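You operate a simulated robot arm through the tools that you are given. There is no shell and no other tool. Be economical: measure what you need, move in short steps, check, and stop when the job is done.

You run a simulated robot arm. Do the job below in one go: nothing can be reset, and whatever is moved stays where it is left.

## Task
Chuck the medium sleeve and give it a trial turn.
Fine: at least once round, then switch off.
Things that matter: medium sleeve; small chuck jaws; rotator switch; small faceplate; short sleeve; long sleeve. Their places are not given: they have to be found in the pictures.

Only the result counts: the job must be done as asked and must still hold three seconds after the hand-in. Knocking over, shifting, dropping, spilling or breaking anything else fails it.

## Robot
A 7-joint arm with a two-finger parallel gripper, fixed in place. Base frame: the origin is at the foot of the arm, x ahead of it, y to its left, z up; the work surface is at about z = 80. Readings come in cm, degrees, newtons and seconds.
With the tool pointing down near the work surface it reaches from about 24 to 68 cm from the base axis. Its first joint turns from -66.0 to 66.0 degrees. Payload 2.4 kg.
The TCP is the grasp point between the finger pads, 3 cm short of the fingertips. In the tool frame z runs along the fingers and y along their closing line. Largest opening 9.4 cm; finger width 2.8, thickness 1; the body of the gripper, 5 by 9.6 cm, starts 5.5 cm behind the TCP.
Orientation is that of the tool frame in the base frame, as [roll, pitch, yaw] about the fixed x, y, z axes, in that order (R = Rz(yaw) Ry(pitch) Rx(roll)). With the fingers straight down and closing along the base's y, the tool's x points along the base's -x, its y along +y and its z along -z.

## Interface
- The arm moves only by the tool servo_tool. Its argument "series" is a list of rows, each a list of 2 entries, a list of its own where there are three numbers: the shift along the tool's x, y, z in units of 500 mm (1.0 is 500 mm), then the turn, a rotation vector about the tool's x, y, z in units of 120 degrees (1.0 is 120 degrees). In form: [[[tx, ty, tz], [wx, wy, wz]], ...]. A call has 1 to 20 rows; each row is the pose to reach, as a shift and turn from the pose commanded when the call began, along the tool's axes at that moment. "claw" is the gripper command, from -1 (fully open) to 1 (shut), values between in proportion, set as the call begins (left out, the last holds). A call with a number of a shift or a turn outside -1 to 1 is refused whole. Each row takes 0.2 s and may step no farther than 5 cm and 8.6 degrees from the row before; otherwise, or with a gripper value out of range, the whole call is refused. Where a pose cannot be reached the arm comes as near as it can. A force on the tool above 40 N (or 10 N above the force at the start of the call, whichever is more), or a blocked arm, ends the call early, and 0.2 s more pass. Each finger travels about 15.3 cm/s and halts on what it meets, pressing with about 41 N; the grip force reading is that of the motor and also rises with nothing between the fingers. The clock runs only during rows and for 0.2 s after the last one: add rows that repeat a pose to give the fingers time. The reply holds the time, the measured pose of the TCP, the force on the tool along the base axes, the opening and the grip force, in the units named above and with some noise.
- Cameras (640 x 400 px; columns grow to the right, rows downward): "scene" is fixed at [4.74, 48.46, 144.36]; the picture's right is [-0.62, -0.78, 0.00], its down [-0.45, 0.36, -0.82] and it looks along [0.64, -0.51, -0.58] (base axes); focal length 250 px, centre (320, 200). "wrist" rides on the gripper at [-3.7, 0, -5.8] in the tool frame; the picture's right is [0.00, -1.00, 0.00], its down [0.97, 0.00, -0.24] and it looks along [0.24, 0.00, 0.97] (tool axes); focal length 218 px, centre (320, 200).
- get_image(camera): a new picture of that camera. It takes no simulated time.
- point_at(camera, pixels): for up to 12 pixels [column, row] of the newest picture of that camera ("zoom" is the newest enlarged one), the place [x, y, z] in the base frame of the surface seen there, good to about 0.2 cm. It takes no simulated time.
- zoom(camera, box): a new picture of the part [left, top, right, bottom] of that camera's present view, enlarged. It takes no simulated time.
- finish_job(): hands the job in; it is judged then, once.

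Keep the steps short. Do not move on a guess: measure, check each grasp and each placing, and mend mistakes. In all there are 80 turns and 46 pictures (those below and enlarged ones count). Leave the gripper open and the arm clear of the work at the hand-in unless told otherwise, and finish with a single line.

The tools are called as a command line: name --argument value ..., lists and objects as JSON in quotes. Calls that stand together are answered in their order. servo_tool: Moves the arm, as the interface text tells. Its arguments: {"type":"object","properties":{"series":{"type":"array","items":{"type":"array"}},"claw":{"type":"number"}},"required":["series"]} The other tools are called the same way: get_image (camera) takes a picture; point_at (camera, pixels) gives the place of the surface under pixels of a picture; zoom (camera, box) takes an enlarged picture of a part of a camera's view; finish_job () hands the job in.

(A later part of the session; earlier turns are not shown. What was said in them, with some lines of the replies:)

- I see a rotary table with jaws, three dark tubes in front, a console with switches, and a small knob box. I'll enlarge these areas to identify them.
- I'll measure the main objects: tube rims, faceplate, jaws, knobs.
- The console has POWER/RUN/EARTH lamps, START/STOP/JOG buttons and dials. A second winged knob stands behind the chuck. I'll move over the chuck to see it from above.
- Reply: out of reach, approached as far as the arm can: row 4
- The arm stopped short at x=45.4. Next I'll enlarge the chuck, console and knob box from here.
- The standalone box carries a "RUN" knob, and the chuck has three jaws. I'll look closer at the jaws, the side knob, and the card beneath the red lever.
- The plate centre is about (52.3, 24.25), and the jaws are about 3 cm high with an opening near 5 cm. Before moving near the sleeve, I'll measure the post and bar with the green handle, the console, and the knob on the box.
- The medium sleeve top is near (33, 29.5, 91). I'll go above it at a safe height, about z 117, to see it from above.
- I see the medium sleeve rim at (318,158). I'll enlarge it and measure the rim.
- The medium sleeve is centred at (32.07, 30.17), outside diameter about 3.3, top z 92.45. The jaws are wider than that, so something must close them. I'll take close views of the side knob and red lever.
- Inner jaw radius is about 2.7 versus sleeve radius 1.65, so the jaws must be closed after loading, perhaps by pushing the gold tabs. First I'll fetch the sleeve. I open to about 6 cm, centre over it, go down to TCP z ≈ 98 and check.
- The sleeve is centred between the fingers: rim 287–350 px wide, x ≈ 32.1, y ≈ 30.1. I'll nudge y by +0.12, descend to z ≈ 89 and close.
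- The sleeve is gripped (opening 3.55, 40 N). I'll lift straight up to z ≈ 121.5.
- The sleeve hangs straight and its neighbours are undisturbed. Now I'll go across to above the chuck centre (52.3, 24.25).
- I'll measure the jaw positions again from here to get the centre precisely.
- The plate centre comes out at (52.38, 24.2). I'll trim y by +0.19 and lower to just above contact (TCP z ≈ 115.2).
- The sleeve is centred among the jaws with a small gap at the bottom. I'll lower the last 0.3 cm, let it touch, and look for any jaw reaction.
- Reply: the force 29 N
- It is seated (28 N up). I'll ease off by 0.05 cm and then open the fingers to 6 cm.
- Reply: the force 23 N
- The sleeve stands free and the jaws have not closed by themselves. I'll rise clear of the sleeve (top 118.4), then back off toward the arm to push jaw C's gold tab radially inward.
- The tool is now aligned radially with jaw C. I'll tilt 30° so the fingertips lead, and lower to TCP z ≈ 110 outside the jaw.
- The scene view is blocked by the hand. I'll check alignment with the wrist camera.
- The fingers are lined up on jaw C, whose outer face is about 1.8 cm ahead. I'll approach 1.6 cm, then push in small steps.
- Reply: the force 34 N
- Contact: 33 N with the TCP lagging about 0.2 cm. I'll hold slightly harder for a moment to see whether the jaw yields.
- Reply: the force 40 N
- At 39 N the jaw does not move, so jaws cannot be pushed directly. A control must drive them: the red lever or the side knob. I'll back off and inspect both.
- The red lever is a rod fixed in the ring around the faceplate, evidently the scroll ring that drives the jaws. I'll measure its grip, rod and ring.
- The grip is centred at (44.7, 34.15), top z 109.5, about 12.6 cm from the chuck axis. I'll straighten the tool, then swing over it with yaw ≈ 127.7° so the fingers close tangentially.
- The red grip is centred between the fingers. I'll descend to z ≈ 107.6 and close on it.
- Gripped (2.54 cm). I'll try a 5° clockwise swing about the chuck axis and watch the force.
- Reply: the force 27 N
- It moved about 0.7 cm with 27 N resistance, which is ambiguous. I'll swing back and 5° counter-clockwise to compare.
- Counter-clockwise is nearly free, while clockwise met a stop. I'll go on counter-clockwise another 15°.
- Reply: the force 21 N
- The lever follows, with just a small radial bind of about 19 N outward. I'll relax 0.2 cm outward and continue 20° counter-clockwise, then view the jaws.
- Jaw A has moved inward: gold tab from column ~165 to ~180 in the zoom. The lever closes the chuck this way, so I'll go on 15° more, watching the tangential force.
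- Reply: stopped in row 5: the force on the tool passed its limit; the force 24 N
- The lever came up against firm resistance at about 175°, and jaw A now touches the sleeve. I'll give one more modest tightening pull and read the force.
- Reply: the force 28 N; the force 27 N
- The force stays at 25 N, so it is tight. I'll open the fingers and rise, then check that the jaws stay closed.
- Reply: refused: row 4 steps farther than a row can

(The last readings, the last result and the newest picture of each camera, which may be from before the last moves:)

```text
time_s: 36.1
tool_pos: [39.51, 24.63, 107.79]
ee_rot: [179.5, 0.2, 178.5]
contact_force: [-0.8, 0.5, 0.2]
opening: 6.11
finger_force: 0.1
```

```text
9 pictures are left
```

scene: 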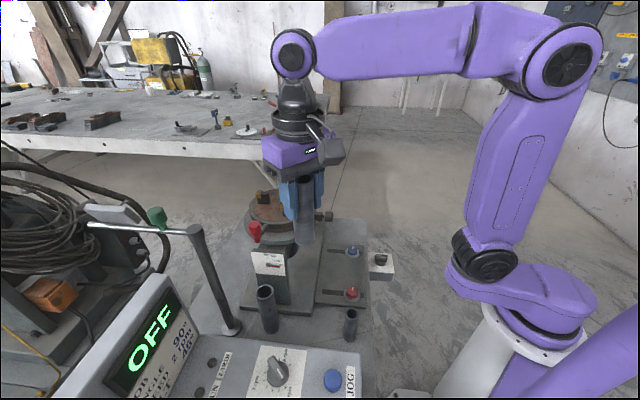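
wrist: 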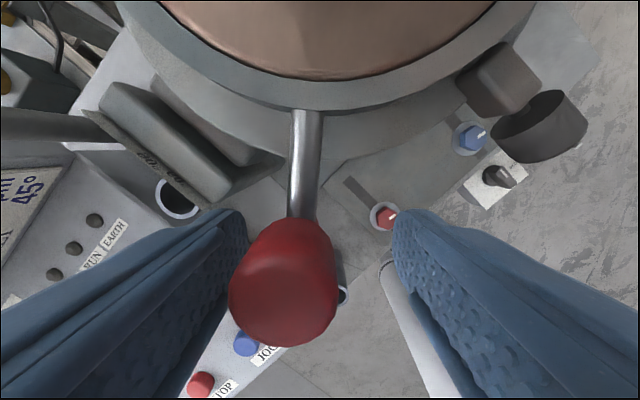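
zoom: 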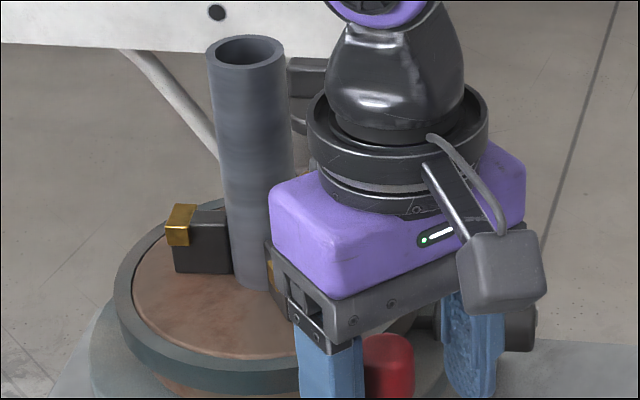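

The jaws stay against the sleeve after release. I'll rise away and view it from above.

servo_tool --series '[[[0, 0, -0.04], [0, 0, 0]], [[0, 0, -0.12], [0, 0, 0]], [[0, 0, -0.2], [0, 0, 0]], [[0, 0, -0.28], [0, 0, 0]], [[0, 0, -0.36], [0, 0, 0]], [[0, 0, -0.44], [0, 0, 0]], [[0, 0, -0.44], [0, 0, 0]]]'

zoom --camera "wrist" --box '[200, 0, 440, 200]'

zoom --camera "scene" --box '[230, 150, 350, 250]'

```text
time_s: 37.7
tool_pos: [39.4, 24.33, 129.93]
ee_rot: [179.6, 0.1, 178.5]
contact_force: [-0.2, -0.4, -0.8]
opening: 6.14
finger_force: 0.1
```

```text
2.00 times, centred on (320, 100) of wrist
```

zoom: 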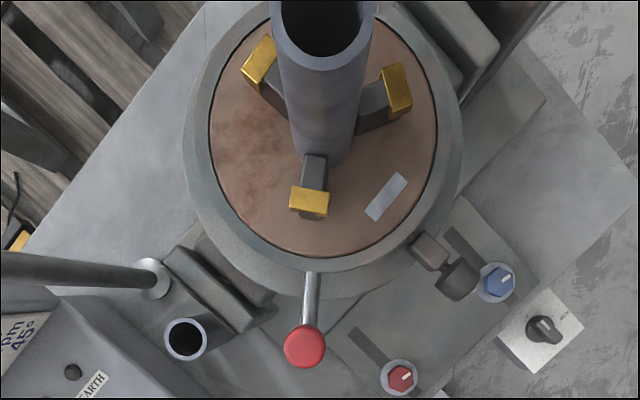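

```text
4.00 times, centred on (290, 200) of scene
```

zoom: 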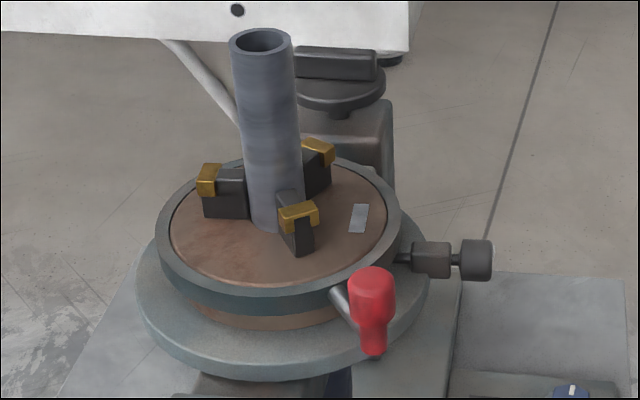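

All three jaws bear on the sleeve. Next is the rotator switch (box with RUN). I'll move sideways at height, then down above the knob for a close look.

servo_tool --series '[[[0, -0.08, 0], [0, 0, 0]], [[0, -0.17, 0], [0, 0, 0]], [[0, -0.26, 0], [0, 0, 0]], [[0, -0.35, 0], [0, 0, 0]], [[0.005, -0.44, 0], [0, 0, 0]], [[0.01, -0.52, 0], [0, 0, 0]], [[0.01, -0.554, 0.04], [0, 0, 0]], [[0.01, -0.554, 0.13], [0, 0, 0]], [[0.01, -0.554, 0.22], [0, 0, 0]], [[0.01, -0.554, 0.31], [0, 0, 0]], [[0.01, -0.554, 0.4], [0, 0, 0]], [[0.01, -0.554, 0.49], [0, 0, 0]], [[0.01, -0.554, 0.58], [0, 0, 0]], [[0.01, -0.554, 0.68], [0, 0, 0]], [[0.01, -0.554, 0.72], [0, 0, 0]], [[0.01, -0.554, 0.72], [0, 0, 0]]]'

zoom --camera "wrist" --box '[240, 130, 400, 230]'

```text
time_s: 41.1
tool_pos: [38.5, -3.11, 93.68]
ee_rot: [179.5, 0.3, 178.7]
contact_force: [-0.5, 0.2, -0.4]
opening: 6.1
finger_force: 0.0
```

```text
4.00 times, centred on (320, 180) of wrist
```

zoom: 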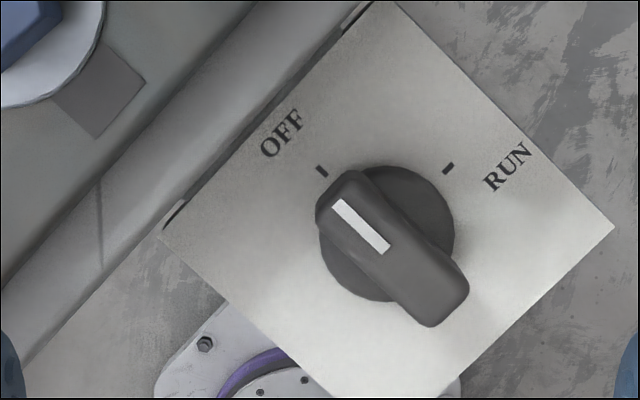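

Clear: the knob points at OFF and RUN is about 90° clockwise. I'll measure the wing.

point_at --camera "zoom" --pixels '[[345, 195], [365, 227], [392, 250], [430, 295], [450, 290], [330, 215], [385, 290], [410, 215], [445, 230], [330, 260], [550, 200], [520, 250]]'

```text
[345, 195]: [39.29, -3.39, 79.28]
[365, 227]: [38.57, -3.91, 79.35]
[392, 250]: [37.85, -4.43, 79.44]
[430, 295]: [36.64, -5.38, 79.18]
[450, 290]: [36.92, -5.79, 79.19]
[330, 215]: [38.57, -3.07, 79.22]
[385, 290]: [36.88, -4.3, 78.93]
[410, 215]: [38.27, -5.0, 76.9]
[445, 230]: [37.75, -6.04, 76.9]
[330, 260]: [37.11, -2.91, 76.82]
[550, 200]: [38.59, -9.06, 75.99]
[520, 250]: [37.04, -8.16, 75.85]
```

Knob centre is (37.85, -4.42), wing top z 79.3, wing angle about 43–45°. I'll align with yaw ≈ 223°, open to 4 cm and descend to z 80.4 around the wing.

servo_tool --series '[[[0.003, -0.006, 0], [0, 0, -0.062]], [[0.006, -0.012, 0], [0, 0, -0.124]], [[0.009, -0.018, 0], [0, 0, -0.186]], [[0.0124, -0.0265, 0.04], [0, 0, -0.248]], [[0.0124, -0.0265, 0.1], [0, 0, -0.31]], [[0.0124, -0.0265, 0.16], [0, 0, -0.372]], [[0.0124, -0.0265, 0.16], [0, 0, -0.372]]]' --claw 0.15

zoom --camera "wrist" --box '[220, 100, 420, 300]'

```text
time_s: 42.7
tool_pos: [37.58, -4.29, 85.51]
ee_rot: [179.9, 0.5, -136.7]
contact_force: [-0.4, 0.0, -0.1]
opening: 3.98
finger_force: 0.1
```

```text
2.00 times, centred on (320, 200) of wrist
```

zoom: 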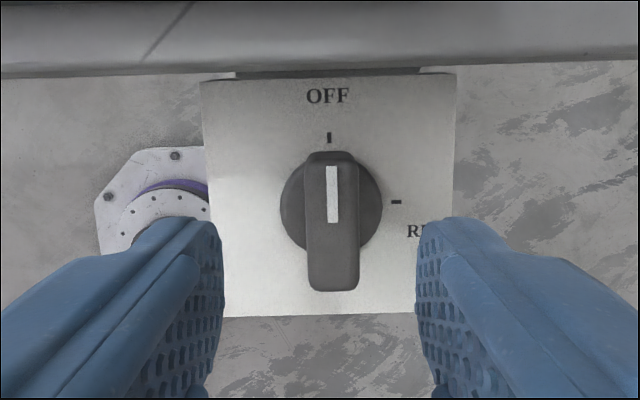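

The wing is aligned with the fingers, needing a sideways shift of 0.35 cm to the right. I'll correct, descend to z ≈ 80.4 and close.

servo_tool --series '[[[0, -0.007, 0], [0, 0, 0]], [[0, -0.007, 0.05], [0, 0, 0]], [[0, -0.007, 0.09], [0, 0, 0]], [[0, -0.007, 0.102], [0, 0, 0]], [[0, -0.007, 0.102], [0, 0, 0]]]'

servo_tool --series '[[[0, 0, 0], [0, 0, 0]], [[0, 0, 0], [0, 0, 0]], [[0, 0, 0], [0, 0, 0]]]' --claw 1

```text
time_s: 43.9
tool_pos: [38.03, -4.41, 80.45]
ee_rot: [179.8, 0.6, -136.7]
contact_force: [-0.1, 0.8, 0.4]
opening: 4.01
finger_force: 0.1
```

```text
time_s: 44.7
tool_pos: [38.13, -4.35, 80.45]
ee_rot: [179.8, 0.6, -136.8]
contact_force: [-0.3, -0.4, -7.6]
opening: 1.57
finger_force: 45.7
```

Gripped (1.57 cm). I'll turn 90° clockwise to RUN.

servo_tool --series '[[[0, 0, 0], [0, 0, 0.0625]], [[0, 0, 0], [0, 0, 0.125]], [[0, 0, 0], [0, 0, 0.1875]], [[0, 0, 0], [0, 0, 0.25]], [[0, 0, 0], [0, 0, 0.3125]], [[0, 0, 0], [0, 0, 0.375]], [[0, 0, 0], [0, 0, 0.4375]], [[0, 0, 0], [0, 0, 0.5]], [[0, 0, 0], [0, 0, 0.5625]], [[0, 0, 0], [0, 0, 0.625]], [[0, 0, 0], [0, 0, 0.6875]], [[0, 0, 0], [0, 0, 0.74]], [[0, 0, 0], [0, 0, 0.74]]]'

get_image --camera "scene"

```text
time_s: 46.4
tool_pos: [38.1, -4.84, 80.45]
ee_rot: [179.6, 0.3, 167.3]
contact_force: [-0.5, -3.4, 4.9]
opening: 1.6
finger_force: 45.4
stopped in row 8: the force on the tool passed its limit (the readings are from after the stop); the commanded pose is now the measured one
```

```text
4 pictures are left
```

scene: 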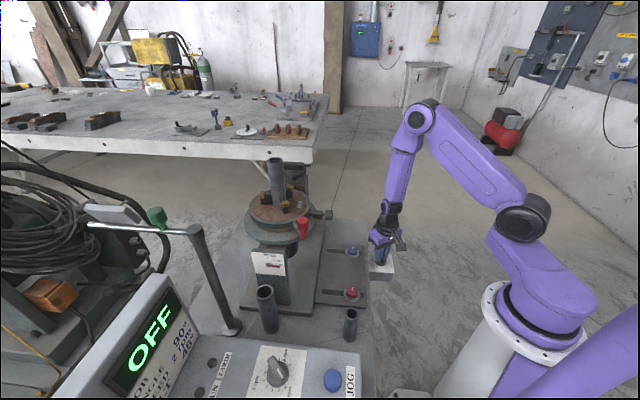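

It stopped at 56° of turn because of slight off-axis grip; the force is now relaxed. I'll continue the remaining ~34°.

servo_tool --series '[[[0, 0, 0], [0, 0, 0.04]], [[0, 0, 0], [0, 0, 0.08]], [[0, 0, 0], [0, 0, 0.12]], [[0, 0, 0], [0, 0, 0.16]], [[0, 0, 0], [0, 0, 0.2]], [[0, 0, 0], [0, 0, 0.24]], [[0, 0, 0], [0, 0, 0.28]], [[0, 0, 0], [0, 0, 0.28]]]'

```text
time_s: 47.9
tool_pos: [38.02, -4.94, 80.46]
ee_rot: [179.5, 0.1, 138.0]
contact_force: [-1.5, -3.2, 8.6]
opening: 1.56
finger_force: 44.9
stopped in row 7: the force on the tool passed its limit (the readings are from after the stop); the commanded pose is now the measured one
```

Turned 85° in all, apparently at the RUN stop. I'll check the display and chuck.

zoom --camera "scene" --box '[90, 150, 390, 350]'

```text
2.00 times, centred on (240, 250) of scene
```

zoom: 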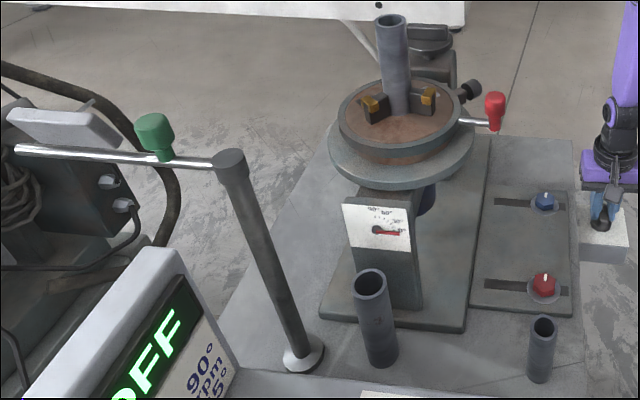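

It's turning: the lever has swung from 175° to about 230° in no more than 1.5 s, so at least 37°/s, and the sleeve turns with it. I'll hold the switch still and let it run about 17 s, well beyond one turn.

servo_tool --series '[[[0, 0, 0], [0, 0, 0]], [[0, 0, 0], [0, 0, 0]], [[0, 0, 0], [0, 0, 0]], [[0, 0, 0], [0, 0, 0]], [[0, 0, 0], [0, 0, 0]], [[0, 0, 0], [0, 0, 0]], [[0, 0, 0], [0, 0, 0]], [[0, 0, 0], [0, 0, 0]], [[0, 0, 0], [0, 0, 0]], [[0, 0, 0], [0, 0, 0]], [[0, 0, 0], [0, 0, 0]], [[0, 0, 0], [0, 0, 0]], [[0, 0, 0], [0, 0, 0]], [[0, 0, 0], [0, 0, 0]], [[0, 0, 0], [0, 0, 0]], [[0, 0, 0], [0, 0, 0]], [[0, 0, 0], [0, 0, 0]], [[0, 0, 0], [0, 0, 0]], [[0, 0, 0], [0, 0, 0]], [[0, 0, 0], [0, 0, 0]]]'

servo_tool --series '[[[0, 0, 0], [0, 0, 0]], [[0, 0, 0], [0, 0, 0]], [[0, 0, 0], [0, 0, 0]], [[0, 0, 0], [0, 0, 0]], [[0, 0, 0], [0, 0, 0]], [[0, 0, 0], [0, 0, 0]], [[0, 0, 0], [0, 0, 0]], [[0, 0, 0], [0, 0, 0]], [[0, 0, 0], [0, 0, 0]], [[0, 0, 0], [0, 0, 0]], [[0, 0, 0], [0, 0, 0]], [[0, 0, 0], [0, 0, 0]], [[0, 0, 0], [0, 0, 0]], [[0, 0, 0], [0, 0, 0]], [[0, 0, 0], [0, 0, 0]], [[0, 0, 0], [0, 0, 0]], [[0, 0, 0], [0, 0, 0]], [[0, 0, 0], [0, 0, 0]], [[0, 0, 0], [0, 0, 0]], [[0, 0, 0], [0, 0, 0]]]'

servo_tool --series '[[[0, 0, 0], [0, 0, 0]], [[0, 0, 0], [0, 0, 0]], [[0, 0, 0], [0, 0, 0]], [[0, 0, 0], [0, 0, 0]], [[0, 0, 0], [0, 0, 0]], [[0, 0, 0], [0, 0, 0]], [[0, 0, 0], [0, 0, 0]], [[0, 0, 0], [0, 0, 0]], [[0, 0, 0], [0, 0, 0]], [[0, 0, 0], [0, 0, 0]], [[0, 0, 0], [0, 0, 0]], [[0, 0, 0], [0, 0, 0]], [[0, 0, 0], [0, 0, 0]], [[0, 0, 0], [0, 0, 0]], [[0, 0, 0], [0, 0, 0]], [[0, 0, 0], [0, 0, 0]], [[0, 0, 0], [0, 0, 0]], [[0, 0, 0], [0, 0, 0]], [[0, 0, 0], [0, 0, 0]], [[0, 0, 0], [0, 0, 0]]]'

servo_tool --series '[[[0, 0, 0], [0, 0, 0]], [[0, 0, 0], [0, 0, 0]], [[0, 0, 0], [0, 0, 0]], [[0, 0, 0], [0, 0, 0]], [[0, 0, 0], [0, 0, 0]], [[0, 0, 0], [0, 0, 0]], [[0, 0, 0], [0, 0, 0]], [[0, 0, 0], [0, 0, 0]], [[0, 0, 0], [0, 0, 0]], [[0, 0, 0], [0, 0, 0]], [[0, 0, 0], [0, 0, 0]], [[0, 0, 0], [0, 0, 0]], [[0, 0, 0], [0, 0, 0]], [[0, 0, 0], [0, 0, 0]], [[0, 0, 0], [0, 0, 0]], [[0, 0, 0], [0, 0, 0]], [[0, 0, 0], [0, 0, 0]], [[0, 0, 0], [0, 0, 0]], [[0, 0, 0], [0, 0, 0]], [[0, 0, 0], [0, 0, 0]]]'

zoom --camera "scene" --box '[220, 130, 380, 230]'

```text
time_s: 52.1
tool_pos: [38.07, -4.83, 80.46]
ee_rot: [179.5, 0.0, 138.0]
contact_force: [-6.5, -12.2, 16.9]
opening: 1.57
finger_force: 45.6
```

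```text
time_s: 56.3
tool_pos: [38.04, -4.84, 80.37]
ee_rot: [179.5, -0.1, 138.0]
contact_force: [-6.1, -14.7, 8.9]
opening: 1.59
finger_force: 45.0
```

```text
time_s: 60.5
tool_pos: [37.91, -4.97, 80.32]
ee_rot: [179.6, 0.0, 138.0]
contact_force: [-8.2, -13.8, 3.7]
opening: 1.59
finger_force: 45.3
```

```text
time_s: 64.7
tool_pos: [38.12, -4.99, 80.35]
ee_rot: [179.5, 0.1, 138.0]
contact_force: [-8.7, -13.0, 1.5]
opening: 1.59
finger_force: 45.1
```

```text
4.00 times, centred on (300, 180) of scene
```

zoom: 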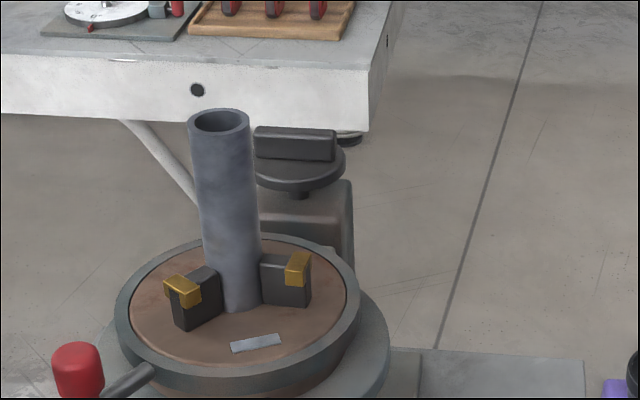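

The lever is now at about 106°, consistent with 1.8 turns in all at about 36°/s. For certainty I'll let it run 8 s more, then turn back to OFF about the knob's true axis.

servo_tool --series '[[[0, 0, 0], [0, 0, 0]], [[0, 0, 0], [0, 0, 0]], [[0, 0, 0], [0, 0, 0]], [[0, 0, 0], [0, 0, 0]], [[0, 0, 0], [0, 0, 0]], [[0, 0, 0], [0, 0, 0]], [[0, 0, 0], [0, 0, 0]], [[0, 0, 0], [0, 0, 0]], [[0, 0, 0], [0, 0, 0]], [[0, 0, 0], [0, 0, 0]], [[0, 0, 0], [0, 0, 0]], [[0, 0, 0], [0, 0, 0]], [[0, 0, 0], [0, 0, 0]], [[0, 0, 0], [0, 0, 0]], [[0, 0, 0], [0, 0, 0]], [[0, 0, 0], [0, 0, 0]], [[0, 0, 0], [0, 0, 0]], [[0, 0, 0], [0, 0, 0]], [[0, 0, 0], [0, 0, 0]], [[0, 0, 0], [0, 0, 0]]]'

servo_tool --series '[[[0, 0, 0], [0, 0, 0]], [[0, 0, 0], [0, 0, 0]], [[0, 0, 0], [0, 0, 0]], [[0, 0, 0], [0, 0, 0]], [[0, 0, 0], [0, 0, 0]], [[0, 0, 0], [0, 0, 0]], [[0, 0, 0], [0, 0, 0]], [[0, 0, 0], [0, 0, 0]], [[0, 0, 0], [0, 0, 0]], [[0, 0, 0], [0, 0, 0]], [[0, 0, 0], [0, 0, 0]], [[0, 0, 0], [0, 0, 0]], [[0, 0, 0], [0, 0, 0]], [[0, 0, 0], [0, 0, 0]], [[0, 0, 0], [0, 0, 0]], [[0, 0, 0], [0, 0, 0]], [[0, 0, 0], [0, 0, 0]], [[0, 0, 0], [0, 0, 0]], [[0, 0, 0], [0, 0, 0]], [[0, 0, 0], [0, 0, 0]]]'

servo_tool --series '[[[0, 0.0013, 0], [0, 0, -0.0625]], [[0, 0.0026, 0], [0, 0, -0.125]], [[0.0001, 0.004, 0], [0, 0, -0.1875]], [[0.0004, 0.0052, 0], [0, 0, -0.25]], [[0.001, 0.0065, 0], [0, 0, -0.3125]], [[0.0017, 0.0076, 0], [0, 0, -0.375]], [[0.0025, 0.0086, 0], [0, 0, -0.4375]], [[0.0034, 0.0096, 0], [0, 0, -0.5]], [[0.0045, 0.0103, 0], [0, 0, -0.5625]], [[0.0057, 0.011, 0], [0, 0, -0.625]], [[0.0069, 0.0115, 0], [0, 0, -0.6875]], [[0.0077, 0.0117, 0], [0, 0, -0.725]], [[0.0077, 0.0117, 0], [0, 0, -0.725]]]'

```text
time_s: 68.9
tool_pos: [37.95, -4.87, 80.35]
ee_rot: [179.5, -0.1, 138.1]
contact_force: [-9.0, -12.9, 0.9]
opening: 1.57
finger_force: 45.0
```

```text
time_s: 73.1
tool_pos: [37.97, -4.95, 80.51]
ee_rot: [179.5, -0.1, 138.0]
contact_force: [-8.4, -13.7, -0.9]
opening: 1.58
finger_force: 45.3
```

```text
time_s: 75.9
tool_pos: [38.03, -4.46, 80.37]
ee_rot: [179.9, 0.4, -135.3]
contact_force: [-11.2, -34.9, 14.7]
opening: 1.59
finger_force: 44.9
```

Back to the OFF stop (yaw 224.7°). I'll open the fingers and rise straight up.

servo_tool --series '[[[0, 0, 0], [0, 0, 0]], [[0, 0, 0], [0, 0, 0]], [[0, 0, 0], [0, 0, 0]]]' --claw 0.15

servo_tool --series '[[[0, 0, -0.04], [0, 0, 0]], [[0, 0, -0.1], [0, 0, 0]], [[0, 0, -0.18], [0, 0, 0]], [[0, 0, -0.26], [0, 0, 0]], [[0, 0, -0.34], [0, 0, 0]], [[0, 0, -0.42], [0, 0, 0]], [[0, 0, -0.42], [0, 0, 0]], [[0, 0, -0.42], [0, 0, 0]]]' --claw -0.3

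get_image --camera "wrist"

```text
time_s: 76.7
tool_pos: [38.23, -4.08, 80.5]
ee_rot: [-179.9, 0.4, -135.0]
contact_force: [0.5, -0.2, 0.0]
opening: 3.99
finger_force: 0.0
```

```text
time_s: 78.5
tool_pos: [38.08, -4.29, 101.67]
ee_rot: [-180.0, 0.5, -135.0]
contact_force: [-0.4, -0.1, -0.5]
opening: 6.11
finger_force: 0.1
```

```text
1 pictures are left
```

wrist: 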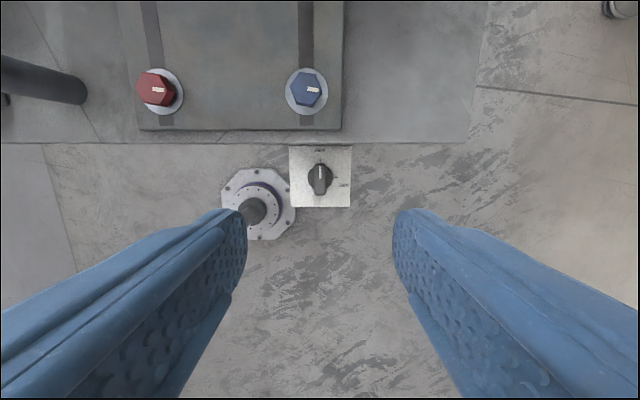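

The switch points at OFF. I'll open the gripper fully, raise a bit more, and use the last picture to check the chuck.

servo_tool --series '[[[0, 0, -0.06], [0, 0, 0]], [[0, 0, -0.12], [0, 0, 0]], [[0, 0, -0.12], [0, 0, 0]], [[0, 0, -0.12], [0, 0, 0]]]' --claw -1

zoom --camera "scene" --box '[220, 140, 380, 350]'

```text
time_s: 79.5
tool_pos: [38.15, -4.29, 107.64]
ee_rot: [-180.0, 0.5, -134.9]
contact_force: [0.5, 0.5, 0.3]
opening: 9.41
finger_force: 0.1
```

```text
1.90 times, centred on (300, 245) of scene
```

zoom: 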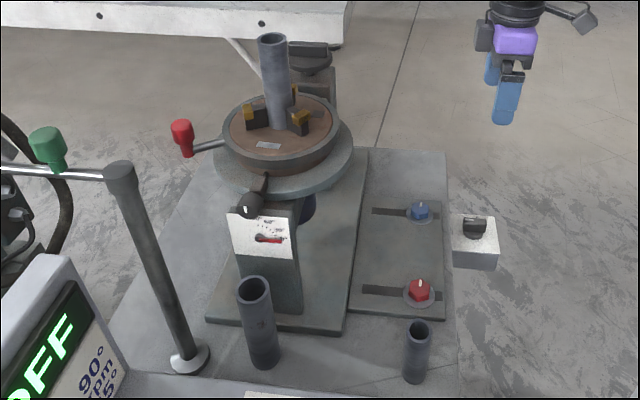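

The sleeve is upright in the closed jaws, the other sleeves are untouched, the switch is at OFF and the arm is clear with the gripper open. I'm handing in.

finish_job

```text
The job is handed in.
```

The medium sleeve is clamped in the chuck, was turned more than one full round, and the rotator switch is back at OFF.
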